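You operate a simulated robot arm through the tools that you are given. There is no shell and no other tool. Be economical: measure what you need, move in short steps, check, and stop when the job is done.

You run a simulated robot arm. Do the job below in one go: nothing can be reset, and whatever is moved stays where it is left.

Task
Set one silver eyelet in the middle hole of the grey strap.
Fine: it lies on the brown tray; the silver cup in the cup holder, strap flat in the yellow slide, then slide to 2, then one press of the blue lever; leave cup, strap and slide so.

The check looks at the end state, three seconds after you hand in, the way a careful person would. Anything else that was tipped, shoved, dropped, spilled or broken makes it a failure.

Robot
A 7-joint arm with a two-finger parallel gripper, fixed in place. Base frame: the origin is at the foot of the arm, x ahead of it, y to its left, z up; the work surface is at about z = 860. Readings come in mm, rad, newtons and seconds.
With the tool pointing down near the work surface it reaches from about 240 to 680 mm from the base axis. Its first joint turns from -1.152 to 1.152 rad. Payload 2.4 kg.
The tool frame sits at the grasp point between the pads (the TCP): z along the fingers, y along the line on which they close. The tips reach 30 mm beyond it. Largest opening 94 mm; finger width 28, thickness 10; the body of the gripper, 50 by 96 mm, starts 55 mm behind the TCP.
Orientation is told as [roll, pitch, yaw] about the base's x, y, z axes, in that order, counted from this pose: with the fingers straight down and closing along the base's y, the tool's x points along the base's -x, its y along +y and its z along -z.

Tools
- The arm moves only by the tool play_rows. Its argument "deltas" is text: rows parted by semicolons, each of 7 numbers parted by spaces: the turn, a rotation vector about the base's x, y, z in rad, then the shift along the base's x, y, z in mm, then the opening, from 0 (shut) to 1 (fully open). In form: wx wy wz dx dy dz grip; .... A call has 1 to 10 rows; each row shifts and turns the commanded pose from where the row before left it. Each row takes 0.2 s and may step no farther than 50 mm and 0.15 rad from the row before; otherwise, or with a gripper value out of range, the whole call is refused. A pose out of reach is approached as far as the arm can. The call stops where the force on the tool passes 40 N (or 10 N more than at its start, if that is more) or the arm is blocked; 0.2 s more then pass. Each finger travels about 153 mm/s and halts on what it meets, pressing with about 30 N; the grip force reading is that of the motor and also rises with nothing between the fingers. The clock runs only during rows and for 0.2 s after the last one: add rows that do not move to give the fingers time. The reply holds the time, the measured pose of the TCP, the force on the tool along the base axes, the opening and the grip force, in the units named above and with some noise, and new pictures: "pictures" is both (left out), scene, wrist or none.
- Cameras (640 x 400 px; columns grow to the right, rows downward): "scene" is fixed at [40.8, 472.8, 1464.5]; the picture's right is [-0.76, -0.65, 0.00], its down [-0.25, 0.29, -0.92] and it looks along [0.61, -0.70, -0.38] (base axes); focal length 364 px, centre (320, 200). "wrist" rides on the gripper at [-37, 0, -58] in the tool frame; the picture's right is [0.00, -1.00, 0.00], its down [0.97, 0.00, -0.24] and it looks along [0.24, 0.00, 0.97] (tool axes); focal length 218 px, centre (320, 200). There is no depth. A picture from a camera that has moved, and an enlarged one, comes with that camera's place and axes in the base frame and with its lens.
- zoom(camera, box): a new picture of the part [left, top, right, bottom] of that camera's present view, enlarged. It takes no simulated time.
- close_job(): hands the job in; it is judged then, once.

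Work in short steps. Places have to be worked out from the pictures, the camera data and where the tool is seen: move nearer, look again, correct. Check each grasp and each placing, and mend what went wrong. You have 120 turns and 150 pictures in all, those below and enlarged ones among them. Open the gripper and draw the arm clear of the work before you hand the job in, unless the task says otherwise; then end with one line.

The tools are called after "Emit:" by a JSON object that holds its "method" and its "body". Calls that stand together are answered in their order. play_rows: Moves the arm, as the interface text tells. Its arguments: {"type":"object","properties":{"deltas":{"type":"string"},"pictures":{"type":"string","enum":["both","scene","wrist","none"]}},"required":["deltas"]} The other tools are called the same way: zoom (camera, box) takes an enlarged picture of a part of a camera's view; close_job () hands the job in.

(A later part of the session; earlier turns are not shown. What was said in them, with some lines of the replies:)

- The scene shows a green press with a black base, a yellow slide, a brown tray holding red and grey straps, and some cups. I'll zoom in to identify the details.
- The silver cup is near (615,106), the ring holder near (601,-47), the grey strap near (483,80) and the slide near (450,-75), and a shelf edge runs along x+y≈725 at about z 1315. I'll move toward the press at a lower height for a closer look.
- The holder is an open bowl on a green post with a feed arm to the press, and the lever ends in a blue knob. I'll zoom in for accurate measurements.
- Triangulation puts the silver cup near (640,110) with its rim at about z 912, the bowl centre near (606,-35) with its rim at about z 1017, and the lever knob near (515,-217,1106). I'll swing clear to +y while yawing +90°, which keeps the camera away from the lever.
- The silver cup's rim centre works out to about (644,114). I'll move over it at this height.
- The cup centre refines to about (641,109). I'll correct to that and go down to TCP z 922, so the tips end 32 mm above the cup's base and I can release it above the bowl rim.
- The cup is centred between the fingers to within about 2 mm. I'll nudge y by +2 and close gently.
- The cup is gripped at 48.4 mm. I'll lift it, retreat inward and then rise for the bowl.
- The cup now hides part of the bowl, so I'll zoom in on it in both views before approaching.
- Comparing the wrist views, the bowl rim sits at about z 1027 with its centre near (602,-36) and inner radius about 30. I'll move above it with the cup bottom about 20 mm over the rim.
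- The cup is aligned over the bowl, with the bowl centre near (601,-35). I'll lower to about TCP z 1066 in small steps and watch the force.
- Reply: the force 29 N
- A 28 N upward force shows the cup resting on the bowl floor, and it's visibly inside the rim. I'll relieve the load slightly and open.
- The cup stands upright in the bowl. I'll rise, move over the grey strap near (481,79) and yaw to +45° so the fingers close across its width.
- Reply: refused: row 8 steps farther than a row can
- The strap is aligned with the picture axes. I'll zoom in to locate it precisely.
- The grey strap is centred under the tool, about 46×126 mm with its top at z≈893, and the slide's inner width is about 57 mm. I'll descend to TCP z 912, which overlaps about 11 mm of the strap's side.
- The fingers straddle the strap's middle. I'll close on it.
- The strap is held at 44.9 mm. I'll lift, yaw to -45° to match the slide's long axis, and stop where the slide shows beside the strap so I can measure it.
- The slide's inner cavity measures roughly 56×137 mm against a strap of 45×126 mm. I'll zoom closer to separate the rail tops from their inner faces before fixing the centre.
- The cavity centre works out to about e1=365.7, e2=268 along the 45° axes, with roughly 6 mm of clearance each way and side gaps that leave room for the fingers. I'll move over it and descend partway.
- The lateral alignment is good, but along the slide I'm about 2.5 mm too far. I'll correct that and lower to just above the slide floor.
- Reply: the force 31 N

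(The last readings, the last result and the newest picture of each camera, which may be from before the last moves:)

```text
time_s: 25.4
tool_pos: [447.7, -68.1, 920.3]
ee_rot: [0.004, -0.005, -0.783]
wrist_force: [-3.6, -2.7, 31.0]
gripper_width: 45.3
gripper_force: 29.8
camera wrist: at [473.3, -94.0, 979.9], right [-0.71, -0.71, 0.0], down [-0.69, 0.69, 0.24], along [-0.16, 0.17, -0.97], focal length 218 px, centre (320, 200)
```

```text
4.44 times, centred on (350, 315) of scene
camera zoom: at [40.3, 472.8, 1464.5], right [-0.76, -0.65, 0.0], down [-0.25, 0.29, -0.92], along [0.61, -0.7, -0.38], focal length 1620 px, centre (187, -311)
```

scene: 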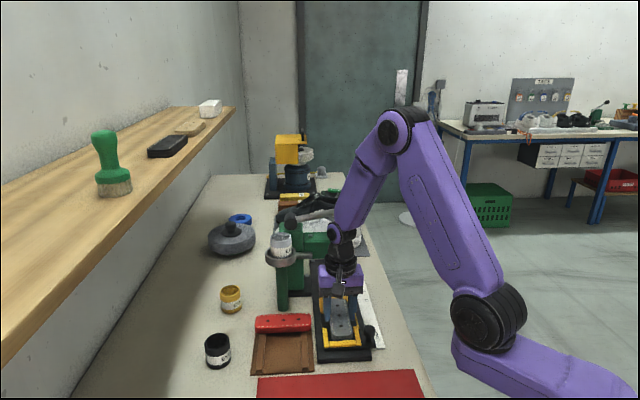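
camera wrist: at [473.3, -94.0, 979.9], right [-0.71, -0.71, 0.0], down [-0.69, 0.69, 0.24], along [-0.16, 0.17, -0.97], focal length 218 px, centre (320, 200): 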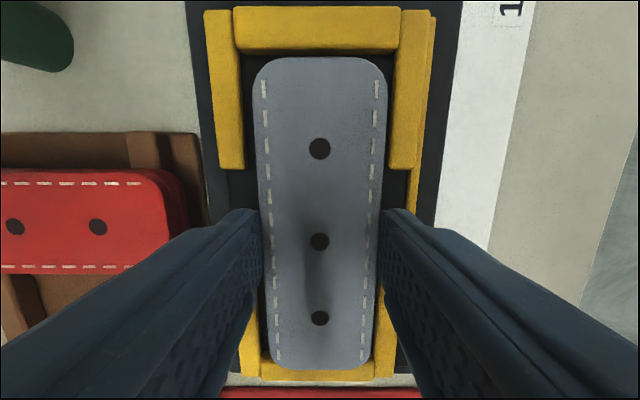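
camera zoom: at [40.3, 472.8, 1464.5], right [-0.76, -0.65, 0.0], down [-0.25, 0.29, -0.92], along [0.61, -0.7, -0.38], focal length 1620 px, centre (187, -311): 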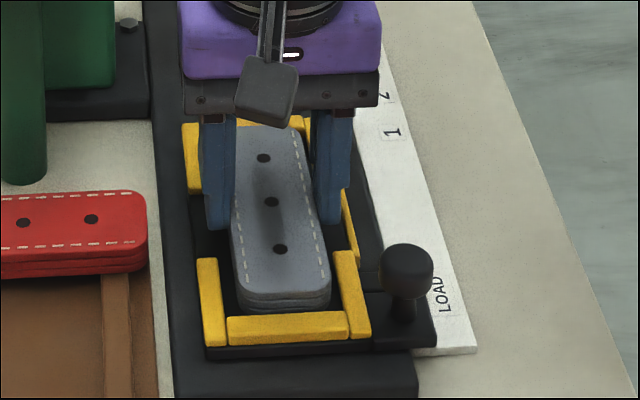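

Contact is at z≈920 with 31 N, and the strap lies within the frame, centred to about 1 mm. I'll relieve the load, open slightly and then rise.

Emit:
{"method": "play_rows", "body": {"deltas": "0 0 0 0 0 2 0.4;0 0 0 0 0 1 0.5;0 0 0 0 0 0 0.54;0 0 0 0 0 0 0.54;0 0 0 0 0 10 0.54;0 0 0 0 0 20 0.56;0 0 0 0 0 30 0.7;0 0 0 0 0 40 0.7;0 0 0 0 0 0 0.7"}}

Emit:
{"method": "zoom", "body": {"camera": "scene", "box": [300, 270, 400, 360]}}

Emit:
{"method": "zoom", "body": {"camera": "wrist", "box": [220, 60, 460, 280]}}

```text
time_s: 27.4
tool_pos: [446.9, -67.1, 1023.1]
ee_rot: [0.001, -0.002, -0.784]
wrist_force: [0.0, 0.9, 0.1]
gripper_width: 65.9
gripper_force: 0.0
camera wrist: at [472.8, -92.7, 1082.6], right [-0.71, -0.71, 0.0], down [-0.69, 0.69, 0.24], along [-0.17, 0.17, -0.97], focal length 218 px, centre (320, 200)
```

scene: 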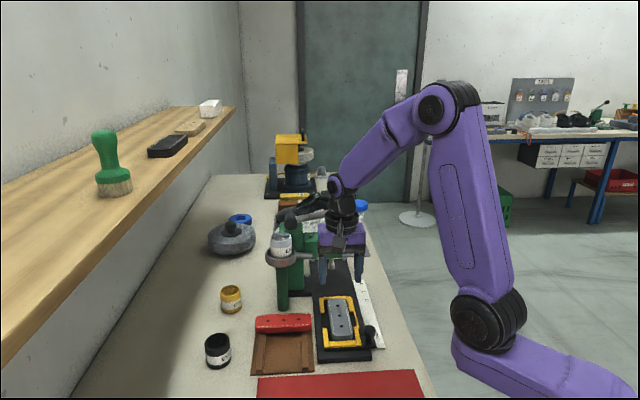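
wrist: 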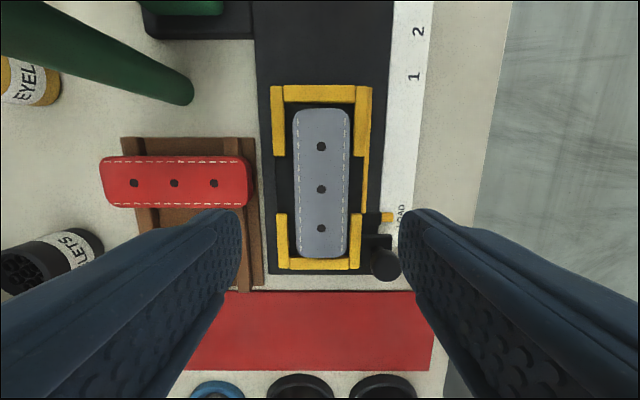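

```text
4.44 times, centred on (350, 315) of scene
camera zoom: at [40.8, 472.8, 1464.5], right [-0.76, -0.65, 0.0], down [-0.25, 0.29, -0.92], along [0.61, -0.7, -0.38], focal length 1620 px, centre (187, -311)
```

zoom: 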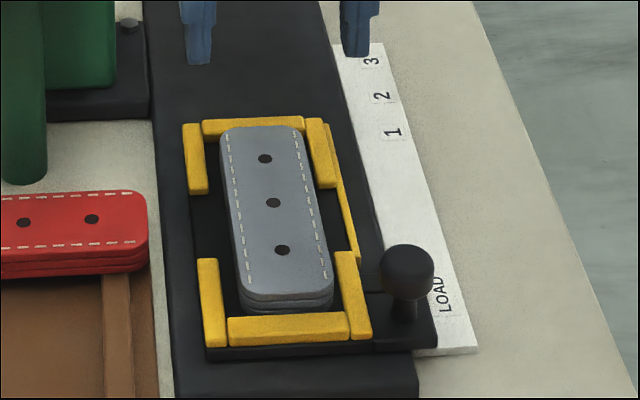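

```text
1.82 times, centred on (340, 170) of wrist
camera zoom: at [472.8, -92.7, 1082.6], right [-0.71, -0.71, 0.0], down [-0.69, 0.69, 0.24], along [-0.17, 0.17, -0.97], focal length 397 px, centre (284, 254)
```

zoom: 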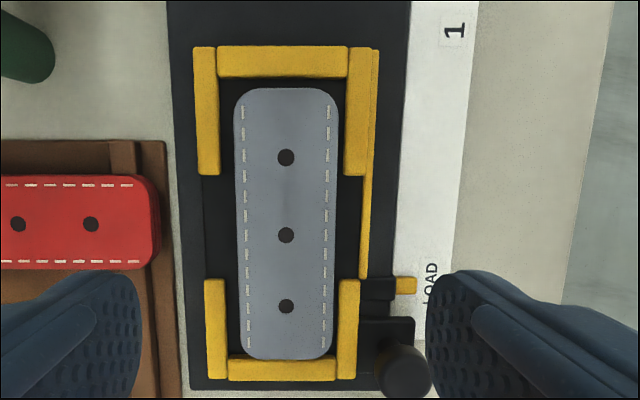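

The strap lies flat in the slide. The slide knob is near e1≈300, e2≈212 at z≈905, and "2" is about 165 mm along e1. I'll close the fingers and go behind the knob, staying high, to line up a push.

Emit:
{"method": "play_rows", "body": {"deltas": "0 0 0 -22 6 0 0.4;0 0 0 -22 6 0 0.1;0 0 0 -22 6 0 0;0 0 0 -22 6 0 0;0 0 0 -22 6 -20 0;0 0 0 0 0 -30 0;0 0 0 0 0 0 0"}}

```text
time_s: 29.0
tool_pos: [337.9, -38.1, 972.7]
ee_rot: [0.001, -0.002, -0.784]
wrist_force: [-0.7, -0.9, 0.3]
gripper_width: 0.0
gripper_force: 29.9
camera wrist: at [363.8, -63.5, 1032.8], right [-0.71, -0.71, 0.0], down [-0.69, 0.69, 0.24], along [-0.17, 0.17, -0.97], focal length 218 px, centre (320, 200)
```

scene: 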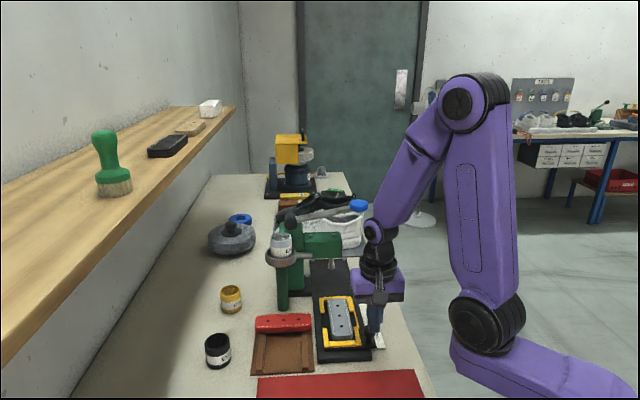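
wrist: 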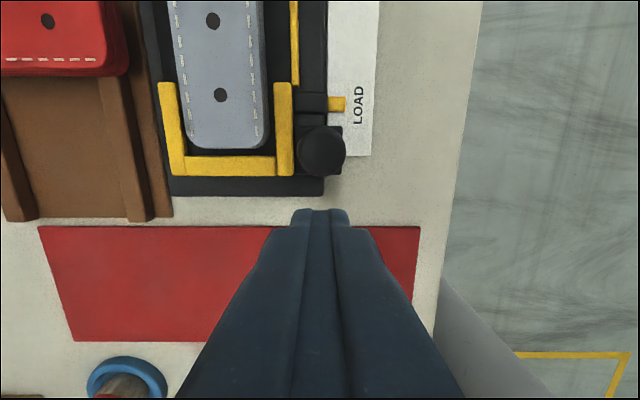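

The fingertips are lined up about 7 mm behind the knob. I'll descend to z≈922.

Emit:
{"method": "play_rows", "body": {"deltas": "0 0 0 0 0 -20 0;0 0 0 0 0 -20 0;0 0 0 0 0 -9 0;0 0 0 0 0 0 0"}}

Emit:
{"method": "zoom", "body": {"camera": "scene", "box": [300, 270, 420, 370]}}

```text
time_s: 30.0
tool_pos: [336.5, -37.3, 925.1]
ee_rot: [0.001, -0.002, -0.782]
wrist_force: [-0.5, -0.2, 0.1]
gripper_width: 0.1
gripper_force: 30.1
camera wrist: at [362.5, -64.1, 984.2], right [-0.71, -0.71, 0.0], down [-0.69, 0.68, 0.24], along [-0.17, 0.17, -0.97], focal length 218 px, centre (320, 200)
```

scene: 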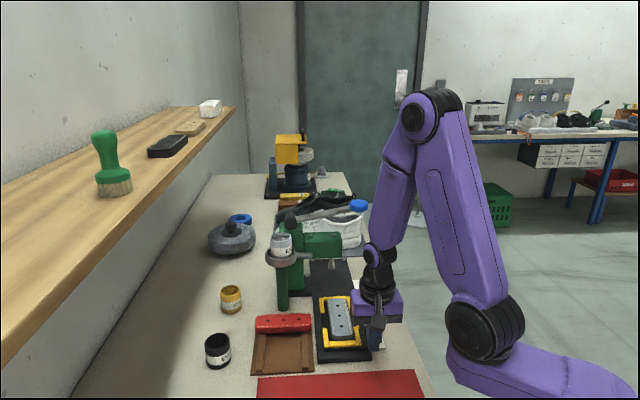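
wrist: 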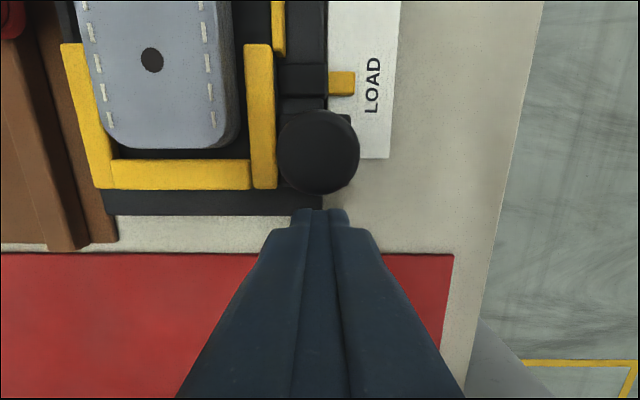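

```text
4.00 times, centred on (360, 320) of scene
camera zoom: at [40.8, 472.8, 1464.5], right [-0.76, -0.65, 0.0], down [-0.25, 0.29, -0.92], along [0.61, -0.7, -0.38], focal length 1458 px, centre (160, -280)
```

zoom: 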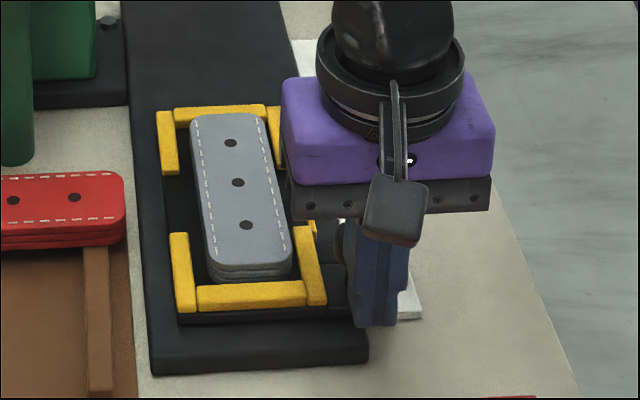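

The tips are low enough behind the knob. I'll push along +e1 by about 35 mm and check that the slide follows.

Emit:
{"method": "play_rows", "body": {"deltas": "0 0 0 3.5 -3.5 0 0;0 0 0 3.5 -3.5 0 0;0 0 0 3.5 -3.5 0 0;0 0 0 3.5 -3.5 0 0;0 0 0 3.5 -3.5 0 0;0 0 0 3.5 -3.5 0 0;0 0 0 3.5 -3.5 0 0;0 0 0 0 0 0 0"}}

```text
time_s: 31.8
tool_pos: [360.9, -61.9, 924.3]
ee_rot: [0.002, -0.002, -0.782]
wrist_force: [0.0, 0.5, -0.5]
gripper_width: 0.0
gripper_force: 29.8
camera wrist: at [386.5, -89.3, 983.4], right [-0.71, -0.71, 0.0], down [-0.69, 0.69, 0.24], along [-0.17, 0.17, -0.97], focal length 218 px, centre (320, 200)
```

scene: 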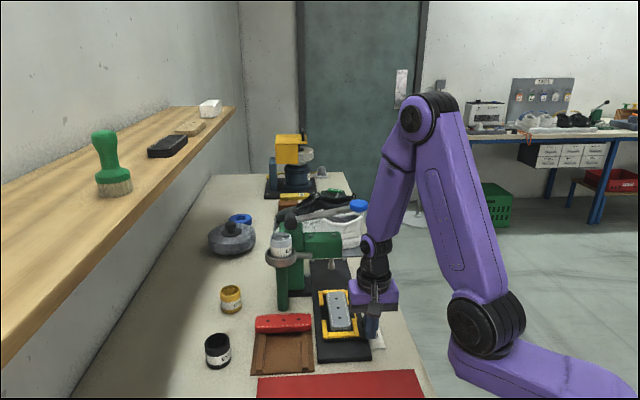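
wrist: 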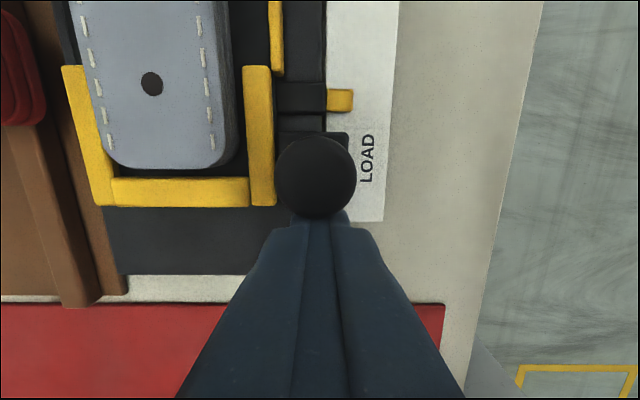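

The slide and strap move smoothly together. I'll push another 85 mm.

Emit:
{"method": "play_rows", "body": {"deltas": "0 0 0 6 -6 0 0;0 0 0 6 -6 0 0;0 0 0 6 -6 0 0;0 0 0 6 -6 0 0;0 0 0 6 -6 0 0;0 0 0 6 -6 0 0;0 0 0 6 -6 0 0;0 0 0 6 -6 0 0;0 0 0 6 -6 0 0;0 0 0 6 -6 0 0"}}

Emit:
{"method": "zoom", "body": {"camera": "scene", "box": [260, 190, 420, 310]}}

```text
time_s: 34.0
tool_pos: [421.2, -122.5, 923.0]
ee_rot: [0.002, 0.0, -0.783]
wrist_force: [-0.7, -0.7, -0.4]
gripper_width: 0.0
gripper_force: 30.8
camera wrist: at [447.7, -149.6, 982.7], right [-0.71, -0.71, 0.0], down [-0.69, 0.69, 0.24], along [-0.17, 0.17, -0.97], focal length 218 px, centre (320, 200)
```

scene: 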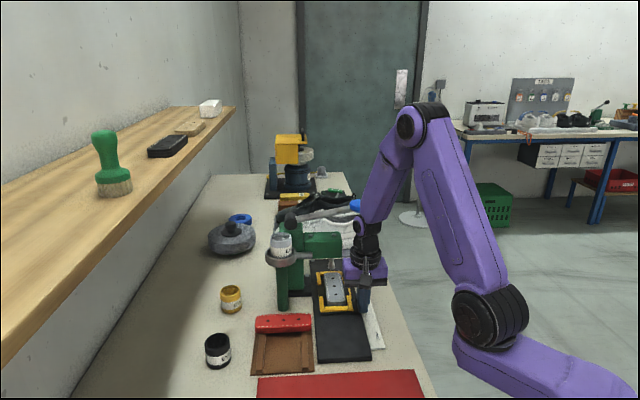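
wrist: 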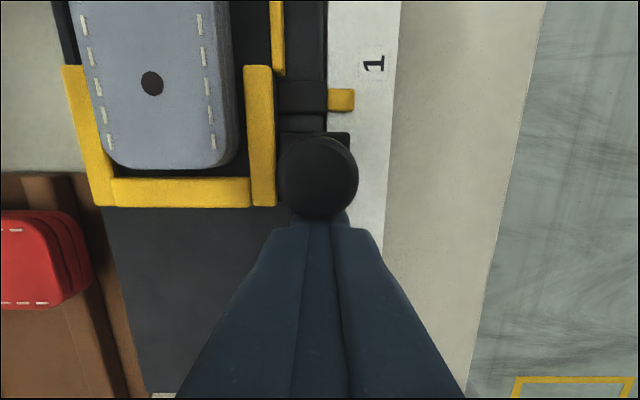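

```text
3.33 times, centred on (340, 250) of scene
camera zoom: at [40.8, 472.8, 1464.5], right [-0.76, -0.65, 0.0], down [-0.25, 0.29, -0.92], along [0.61, -0.7, -0.38], focal length 1215 px, centre (253, 33)
```

zoom: 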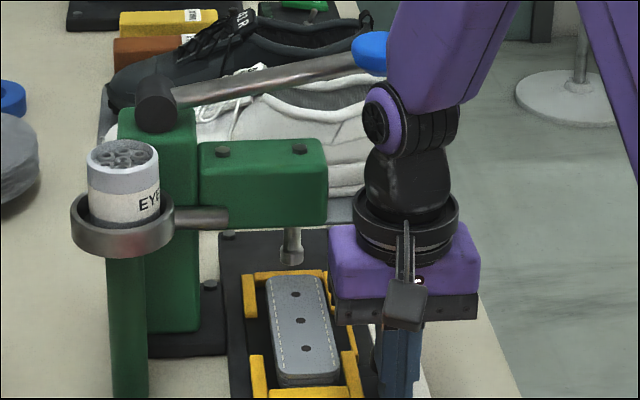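

Pointer is about 19 mm short of "1", so roughly 54 mm remain to "2". I'll push 44 mm more with a slight backward tilt to keep the wrist clear of the blue lever.

Emit:
{"method": "play_rows", "body": {"deltas": "-0.02 -0.02 0 3.5 -3.5 0 0;-0.02 -0.02 0 3.5 -3.5 0 0;-0.02 -0.02 0 3.5 -3.5 0 0;-0.02 -0.02 0 3.5 -3.5 0 0;-0.01 -0.01 0 3.5 -3.5 0 0;0 0 0 3.5 -3.5 0 0;0 0 0 3.5 -3.5 0 0;0 0 0 3.5 -3.5 0 0;0 0 0 3 -3 0 0;0 0 0 0 0 0 0"}}

Emit:
{"method": "zoom", "body": {"camera": "scene", "box": [260, 190, 420, 310]}}

Emit:
{"method": "zoom", "body": {"camera": "wrist", "box": [220, 20, 440, 180]}}

```text
time_s: 36.2
tool_pos: [451.3, -154.2, 922.8]
ee_rot: [0.002, -0.13, -0.783]
wrist_force: [0.0, 0.1, -0.4]
gripper_width: 0.0
gripper_force: 30.1
camera wrist: at [472.6, -174.1, 987.1], right [-0.71, -0.71, 0.0], down [-0.7, 0.7, 0.11], along [-0.08, 0.08, -0.99], focal length 218 px, centre (320, 200)
```

scene: 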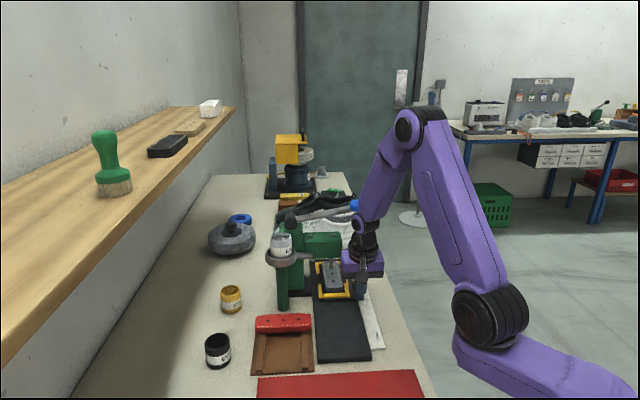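
wrist: 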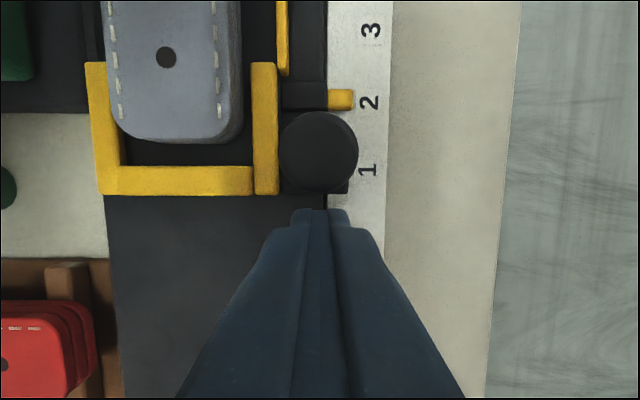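

```text
3.33 times, centred on (340, 250) of scene
camera zoom: at [40.8, 472.8, 1464.5], right [-0.76, -0.65, 0.0], down [-0.25, 0.29, -0.92], along [0.61, -0.7, -0.38], focal length 1215 px, centre (253, 33)
```

zoom: 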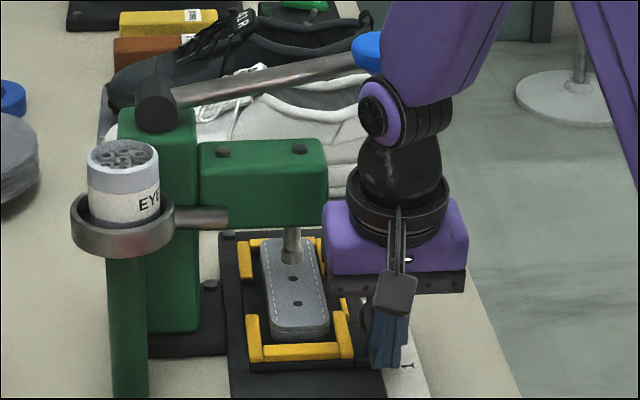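

```text
2.50 times, centred on (330, 100) of wrist
camera zoom: at [472.6, -174.1, 987.1], right [-0.71, -0.71, 0.0], down [-0.7, 0.7, 0.11], along [-0.08, 0.08, -0.99], focal length 546 px, centre (295, 450)
```

zoom: 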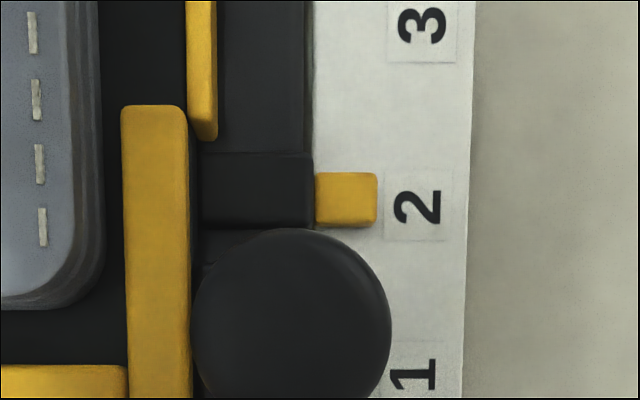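

The pointer looks close to "2", but parallax leaves a few mm of doubt. I'll back off, step toward the base away from the lever, and put the camera directly above the pointer's line for a parallax-free reading.

Emit:
{"method": "play_rows", "body": {"deltas": "0 0 0 -8 8 0 0;0 0 0 -8 8 5 0;0.03 0.03 0 -15 -15 15 0;0.03 0.03 0 -15 -15 15 0;0.03 0.03 0 -14 -14 0 0;0 0 0 18 -18 0 0;0 0 0 20 -20 0 0;0 0 0 0 0 0 0"}}

Emit:
{"method": "zoom", "body": {"camera": "wrist", "box": [120, 60, 340, 220]}}

```text
time_s: 38.0
tool_pos: [430.6, -218.1, 958.2]
ee_rot: [0.002, -0.001, -0.783]
wrist_force: [-0.1, -0.7, 0.2]
gripper_width: 0.0
gripper_force: 30.1
camera wrist: at [457.0, -245.4, 1017.8], right [-0.71, -0.71, 0.0], down [-0.69, 0.68, 0.24], along [-0.17, 0.17, -0.97], focal length 218 px, centre (320, 200)
```

scene: 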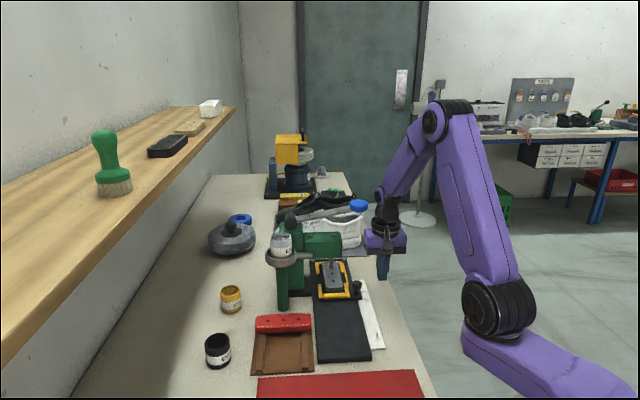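
wrist: 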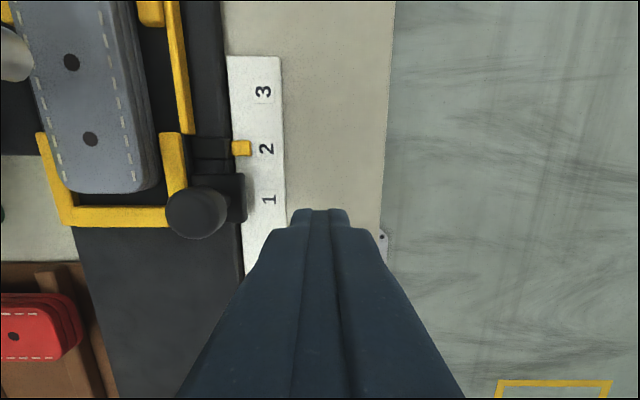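

```text
2.50 times, centred on (230, 140) of wrist
camera zoom: at [457.0, -245.4, 1017.8], right [-0.71, -0.71, 0.0], down [-0.69, 0.68, 0.24], along [-0.17, 0.17, -0.97], focal length 546 px, centre (545, 350)
```

zoom: 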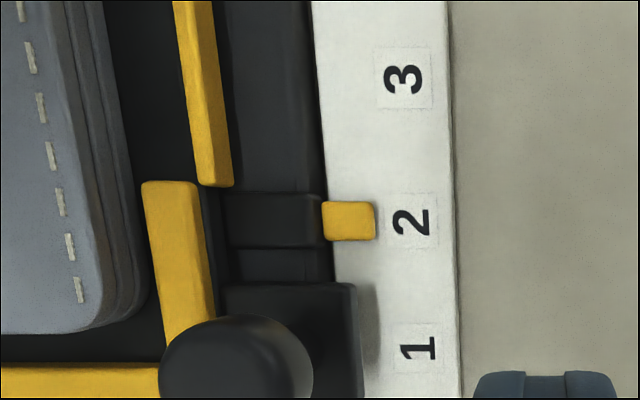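

The pointer is directly under the camera and exactly level with "2", so the slide is set. I'll rise above the lever height and look for the blue knob.

Emit:
{"method": "play_rows", "body": {"deltas": "0 0 0 0 0 45 0;0 0 0 0 0 45 0;0 0 0 0 0 45 0;0 0 0 0 0 45 0;0 0 0 0 0 45 0;0 0 0 0 0 30 0;0 0 0 10 10 0 0;0 0 0 10 10 0 0;0 0 0 0 0 0 0"}}

```text
time_s: 40.0
tool_pos: [450.1, -199.7, 1214.5]
ee_rot: [0.001, -0.002, -0.783]
wrist_force: [0.1, 0.2, -0.1]
gripper_width: 0.0
gripper_force: 29.7
camera wrist: at [476.4, -225.3, 1273.6], right [-0.71, -0.71, 0.0], down [-0.69, 0.69, 0.24], along [-0.17, 0.17, -0.97], focal length 218 px, centre (320, 200)
```

scene: 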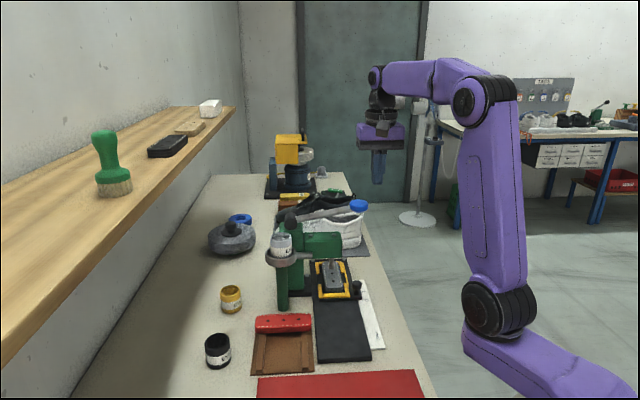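
wrist: 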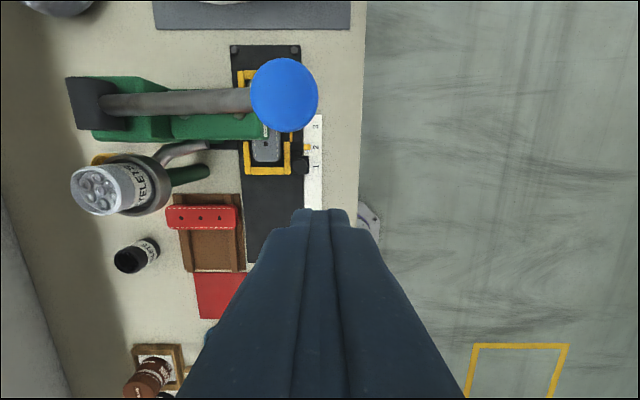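

The blue knob is near e1≈530, e2≈203, with its centre at z≈1103. I'll move over it and lower to just above.

Emit:
{"method": "play_rows", "body": {"deltas": "0 0 0 23 -11 0 0;0 0 0 23 -11 0 0;0 0 0 22 -10 0 0;0 0 0 0 0 -25 0;0 0 0 0 0 -25 0;0 0 0 0 0 0 0"}}

Emit:
{"method": "zoom", "body": {"camera": "scene", "box": [280, 130, 440, 250]}}

```text
time_s: 41.4
tool_pos: [517.5, -229.4, 1165.3]
ee_rot: [0.003, -0.003, -0.783]
wrist_force: [0.2, 0.1, -0.5]
gripper_width: 0.0
gripper_force: 30.3
camera wrist: at [543.3, -255.7, 1223.9], right [-0.71, -0.71, 0.0], down [-0.69, 0.69, 0.24], along [-0.17, 0.17, -0.97], focal length 218 px, centre (320, 200)
```

scene: 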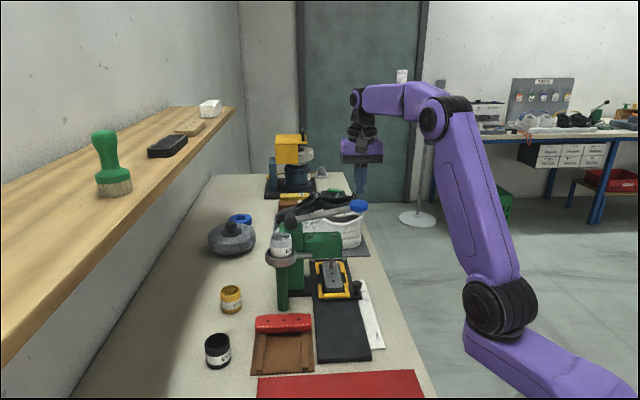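
wrist: 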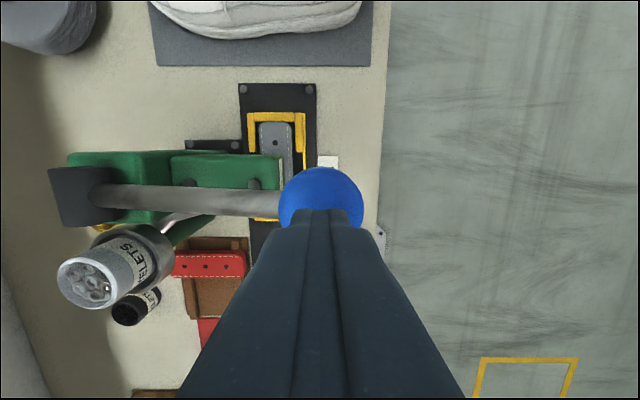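

```text
3.33 times, centred on (360, 190) of scene
camera zoom: at [40.8, 472.8, 1464.5], right [-0.76, -0.65, 0.0], down [-0.25, 0.29, -0.92], along [0.61, -0.7, -0.38], focal length 1215 px, centre (187, 233)
```

zoom: 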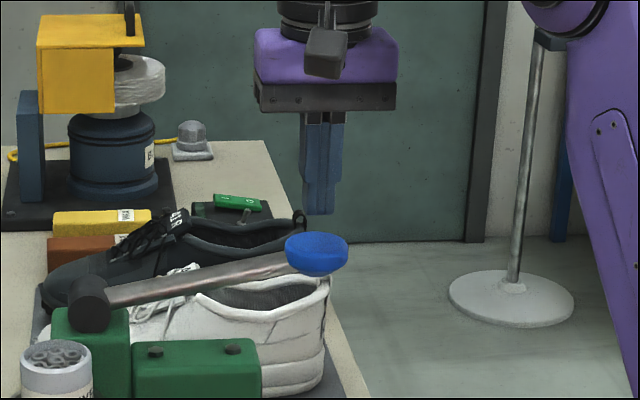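

The fingertips are over the knob. I'll press down in small steps, watching force.

Emit:
{"method": "play_rows", "body": {"deltas": "0 0 0 1.4 -1.4 -8 0;0 0 0 0 0 -6 0;0 0 0 0 0 -6 0;0 0 0 0 0 -6 0;0 0 0 0 0 -6 0;0 0 0 0 0 -6 0;0 0 0 0 0 -6 0;0 0 0 0 0 -6 0", "pictures": "scene"}}

Emit:
{"method": "zoom", "body": {"camera": "scene", "box": [260, 160, 420, 290]}}

```text
time_s: 43.2
tool_pos: [518.6, -232.3, 1111.8]
ee_rot: [0.001, -0.003, -0.782]
wrist_force: [-3.2, -3.0, 2.7]
gripper_width: 0.0
gripper_force: 30.2
```

scene: 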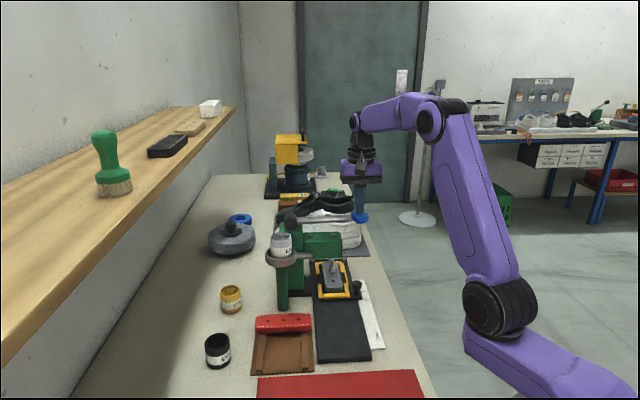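

```text
3.08 times, centred on (340, 225) of scene
camera zoom: at [40.7, 472.7, 1464.5], right [-0.76, -0.65, 0.0], down [-0.25, 0.29, -0.92], along [0.61, -0.7, -0.38], focal length 1122 px, centre (258, 123)
```

zoom: 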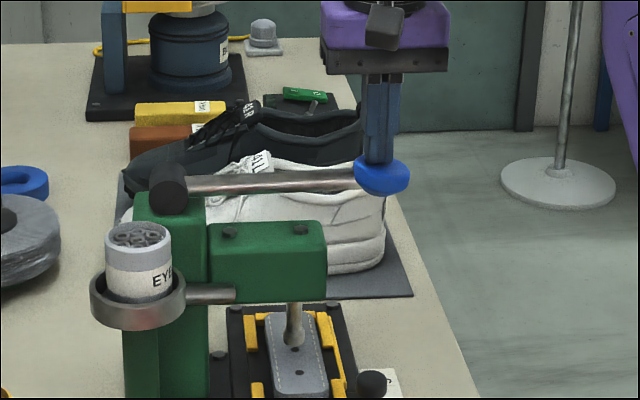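

The lever is turning and the punch is descending under light force. I'll continue pressing.

Emit:
{"method": "play_rows", "body": {"deltas": "0 0 0 0 0 -6 0;0 0 0 0 0 -6 0;0 0 0 0 0 -6 0;0 0 0 0 0 -6 0;0 0 0 0 0 -6 0;0 0 0 0 0 -6 0", "pictures": "scene"}}

Emit:
{"method": "zoom", "body": {"camera": "scene", "box": [260, 160, 420, 290]}}

```text
time_s: 44.6
tool_pos: [518.4, -232.4, 1078.2]
ee_rot: [0.001, -0.002, -0.782]
wrist_force: [-7.1, 1.1, 11.7]
gripper_width: 0.0
gripper_force: 29.9
```

scene: 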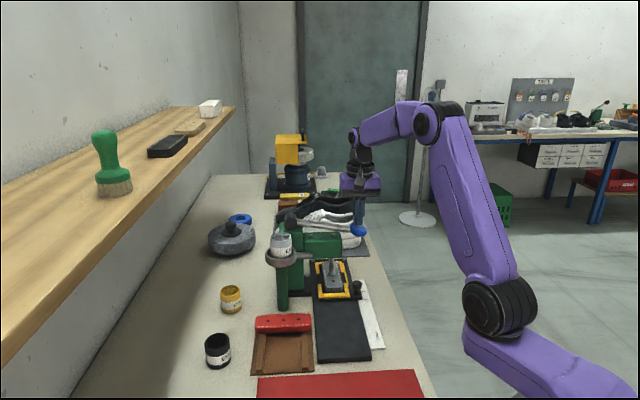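

```text
3.08 times, centred on (340, 225) of scene
camera zoom: at [40.4, 472.9, 1464.5], right [-0.76, -0.65, 0.0], down [-0.25, 0.29, -0.92], along [0.61, -0.7, -0.38], focal length 1122 px, centre (258, 123)
```

zoom: 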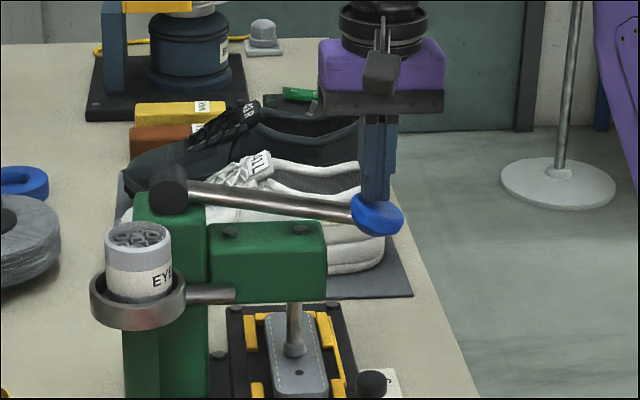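

The punch is about to reach the strap. I'll go on in small steps, following the arc slightly inward.

Emit:
{"method": "play_rows", "body": {"deltas": "0 0 0 0.5 0.5 -4 0;0 0 0 0.5 0.5 -4 0;0 0 0 0.5 0.5 -4 0;0 0 0 0.5 0.5 -4 0;0 0 0 0.5 0.5 -4 0;0 0 0 0 0 0 0", "pictures": "scene"}}

Emit:
{"method": "zoom", "body": {"camera": "scene", "box": [260, 160, 420, 290]}}

```text
time_s: 45.1
tool_pos: [520.6, -231.1, 1078.0]
ee_rot: [0.003, -0.004, -0.783]
wrist_force: [-8.7, 2.8, 15.1]
gripper_width: 0.0
gripper_force: 30.1
stopped in row 2: the force on the tool passed its limit (the readings are from after the stop); the commanded pose is now the measured one
```

scene: 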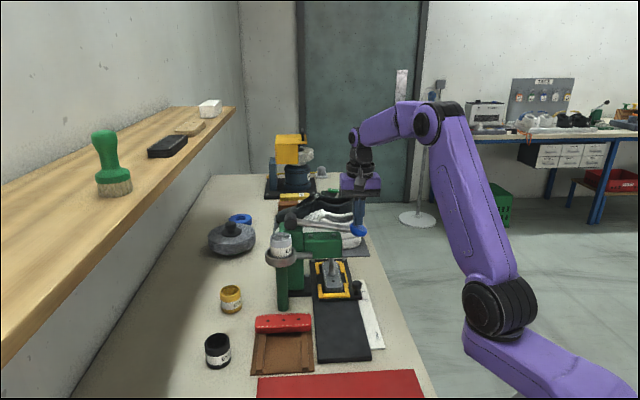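

```text
3.08 times, centred on (340, 225) of scene
camera zoom: at [40.2, 473.0, 1464.4], right [-0.76, -0.65, 0.0], down [-0.25, 0.29, -0.92], along [0.61, -0.7, -0.38], focal length 1122 px, centre (258, 123)
```

zoom: 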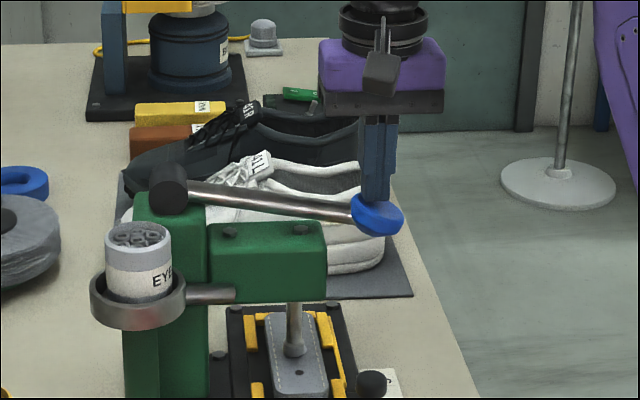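

The force passed 40 N with no further motion, so this looks like the end of the stroke. I'll look closely at the punch before releasing, since only one press is allowed.

Emit:
{"method": "zoom", "body": {"camera": "scene", "box": [310, 240, 360, 300]}}

```text
6.67 times, centred on (335, 270) of scene
camera zoom: at [40.2, 473.0, 1464.4], right [-0.76, -0.65, 0.0], down [-0.25, 0.29, -0.92], along [0.61, -0.7, -0.38], focal length 2430 px, centre (220, -267)
```

zoom: 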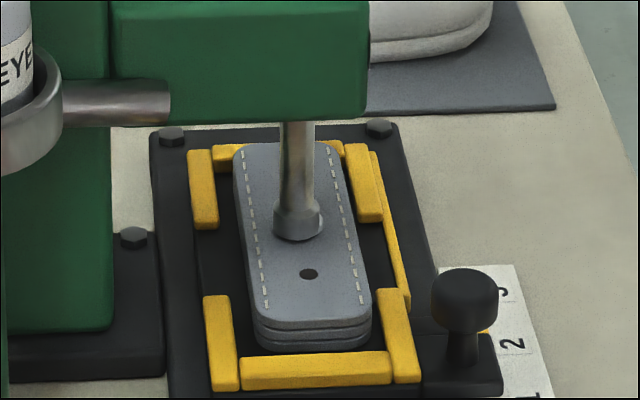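

The punch is down on the middle hole. Still in the same stroke, I'll press slightly more to be sure it has bottomed.

Emit:
{"method": "play_rows", "body": {"deltas": "0 0 0 0 0 -3 0;0 0 0 0 0 -3 0;0 0 0 0 0 -3 0;0 0 0 0 0 0 0", "pictures": "none"}}

Emit:
{"method": "zoom", "body": {"camera": "scene", "box": [310, 240, 360, 300]}}

```text
time_s: 45.5
tool_pos: [519.2, -231.2, 1078.0]
ee_rot: [0.002, -0.009, -0.782]
wrist_force: [-8.7, 4.2, 14.5]
gripper_width: 0.1
gripper_force: 30.4
stopped in row 2: the force on the tool passed its limit (the readings are from after the stop); the commanded pose is now the measured one
```

```text
6.67 times, centred on (335, 270) of scene
camera zoom: at [40.3, 473.0, 1464.4], right [-0.76, -0.65, 0.0], down [-0.25, 0.29, -0.92], along [0.61, -0.7, -0.38], focal length 2430 px, centre (220, -267)
```

zoom: 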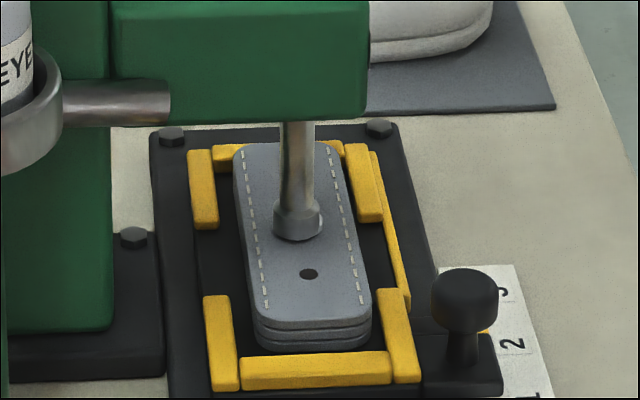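

The stroke is hard-stopped. I'll rise slowly so the lever returns under control, then look at the hole.

Emit:
{"method": "play_rows", "body": {"deltas": "0 0 0 0 0 8 0;0 0 0 0 0 10 0;0 0 0 0 0 10 0;0 0 0 0 0 10 0;0 0 0 0 0 12 0;0 0 0 0 0 12 0;0 0 0 0 0 15 0;0 0 0 0 0 20 0;0 0 0 0 0 30 0;0 0 0 0 0 0 0", "pictures": "scene"}}

Emit:
{"method": "zoom", "body": {"camera": "scene", "box": [310, 240, 360, 300]}}

Emit:
{"method": "zoom", "body": {"camera": "scene", "box": [260, 160, 420, 290]}}

```text
time_s: 47.8
tool_pos: [520.4, -232.5, 1205.2]
ee_rot: [0.003, -0.01, -0.782]
wrist_force: [0.4, 0.0, 0.1]
gripper_width: 0.1
gripper_force: 29.6
```

scene: 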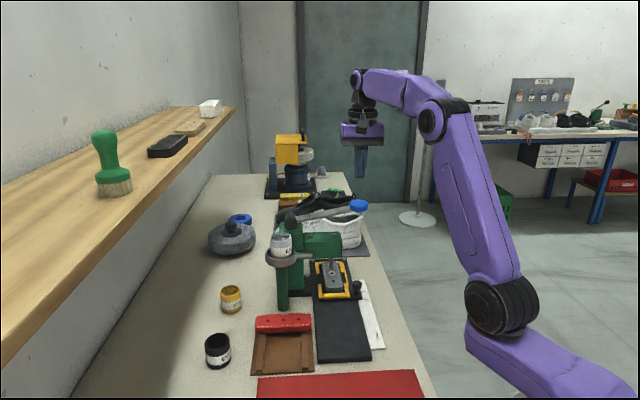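

```text
6.67 times, centred on (335, 270) of scene
camera zoom: at [40.8, 472.8, 1464.5], right [-0.76, -0.65, 0.0], down [-0.25, 0.29, -0.92], along [0.61, -0.7, -0.38], focal length 2430 px, centre (220, -267)
```

zoom: 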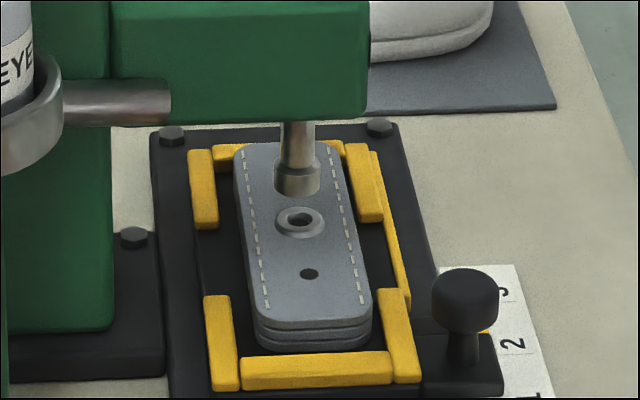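

```text
3.08 times, centred on (340, 225) of scene
camera zoom: at [40.8, 472.8, 1464.5], right [-0.76, -0.65, 0.0], down [-0.25, 0.29, -0.92], along [0.61, -0.7, -0.38], focal length 1122 px, centre (258, 123)
```

zoom: 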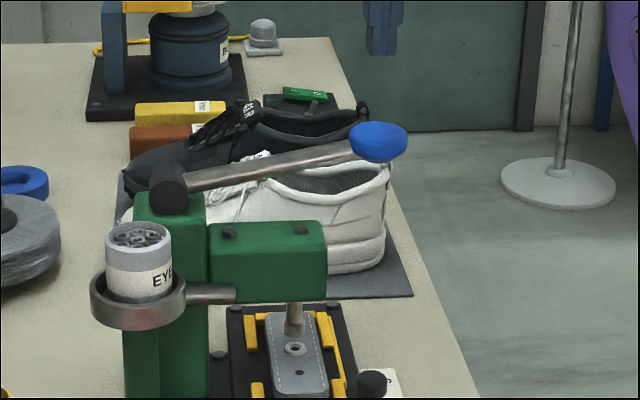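

A silver eyelet is set in the middle hole, the lever is back up, the slide is at 2 and the cup is in its holder. I'll draw the arm clear and open the gripper.

Emit:
{"method": "play_rows", "body": {"deltas": "0 0 0 -20 0 20 0;0 0 0 -25 15 20 0;0 0 0 -25 20 10 0;0 0 0 -25 25 0 0.3;0 0 0 -25 30 0 0.6;0 0 0 -25 30 0 1;0 0 0 0 0 0 1"}}

```text
time_s: 49.4
tool_pos: [375.0, -113.7, 1253.7]
ee_rot: [0.003, -0.008, -0.784]
wrist_force: [0.4, -0.4, 0.4]
gripper_width: 94.2
gripper_force: 0.0
camera wrist: at [400.0, -139.8, 1312.4], right [-0.71, -0.71, 0.0], down [-0.69, 0.69, 0.23], along [-0.16, 0.17, -0.97], focal length 218 px, centre (320, 200)
```

scene: 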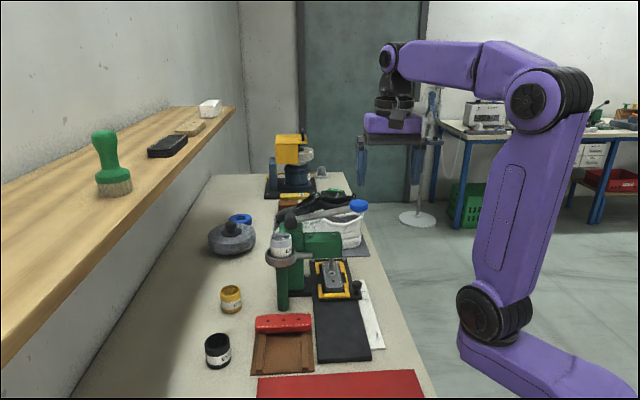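
wrist: 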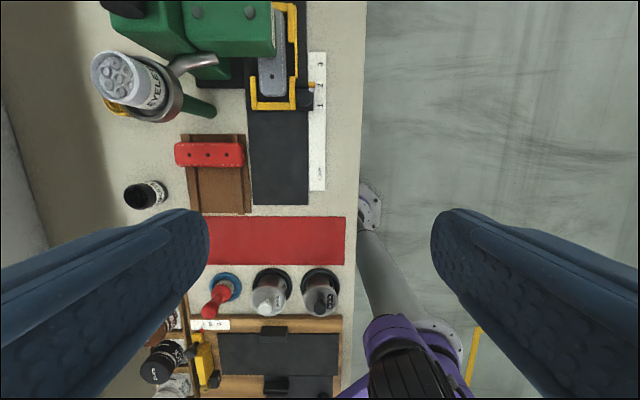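

The arm is clear, the gripper is open and nothing else has been disturbed, so I'll hand in.

Emit:
{"method": "close_job", "body": {}}

```text
The job is handed in.
```

One silver eyelet is set in the middle hole of the grey strap, done with one press of the blue lever; the silver cup is in its holder, the strap lies flat in the yellow slide, and the slide is at 2.
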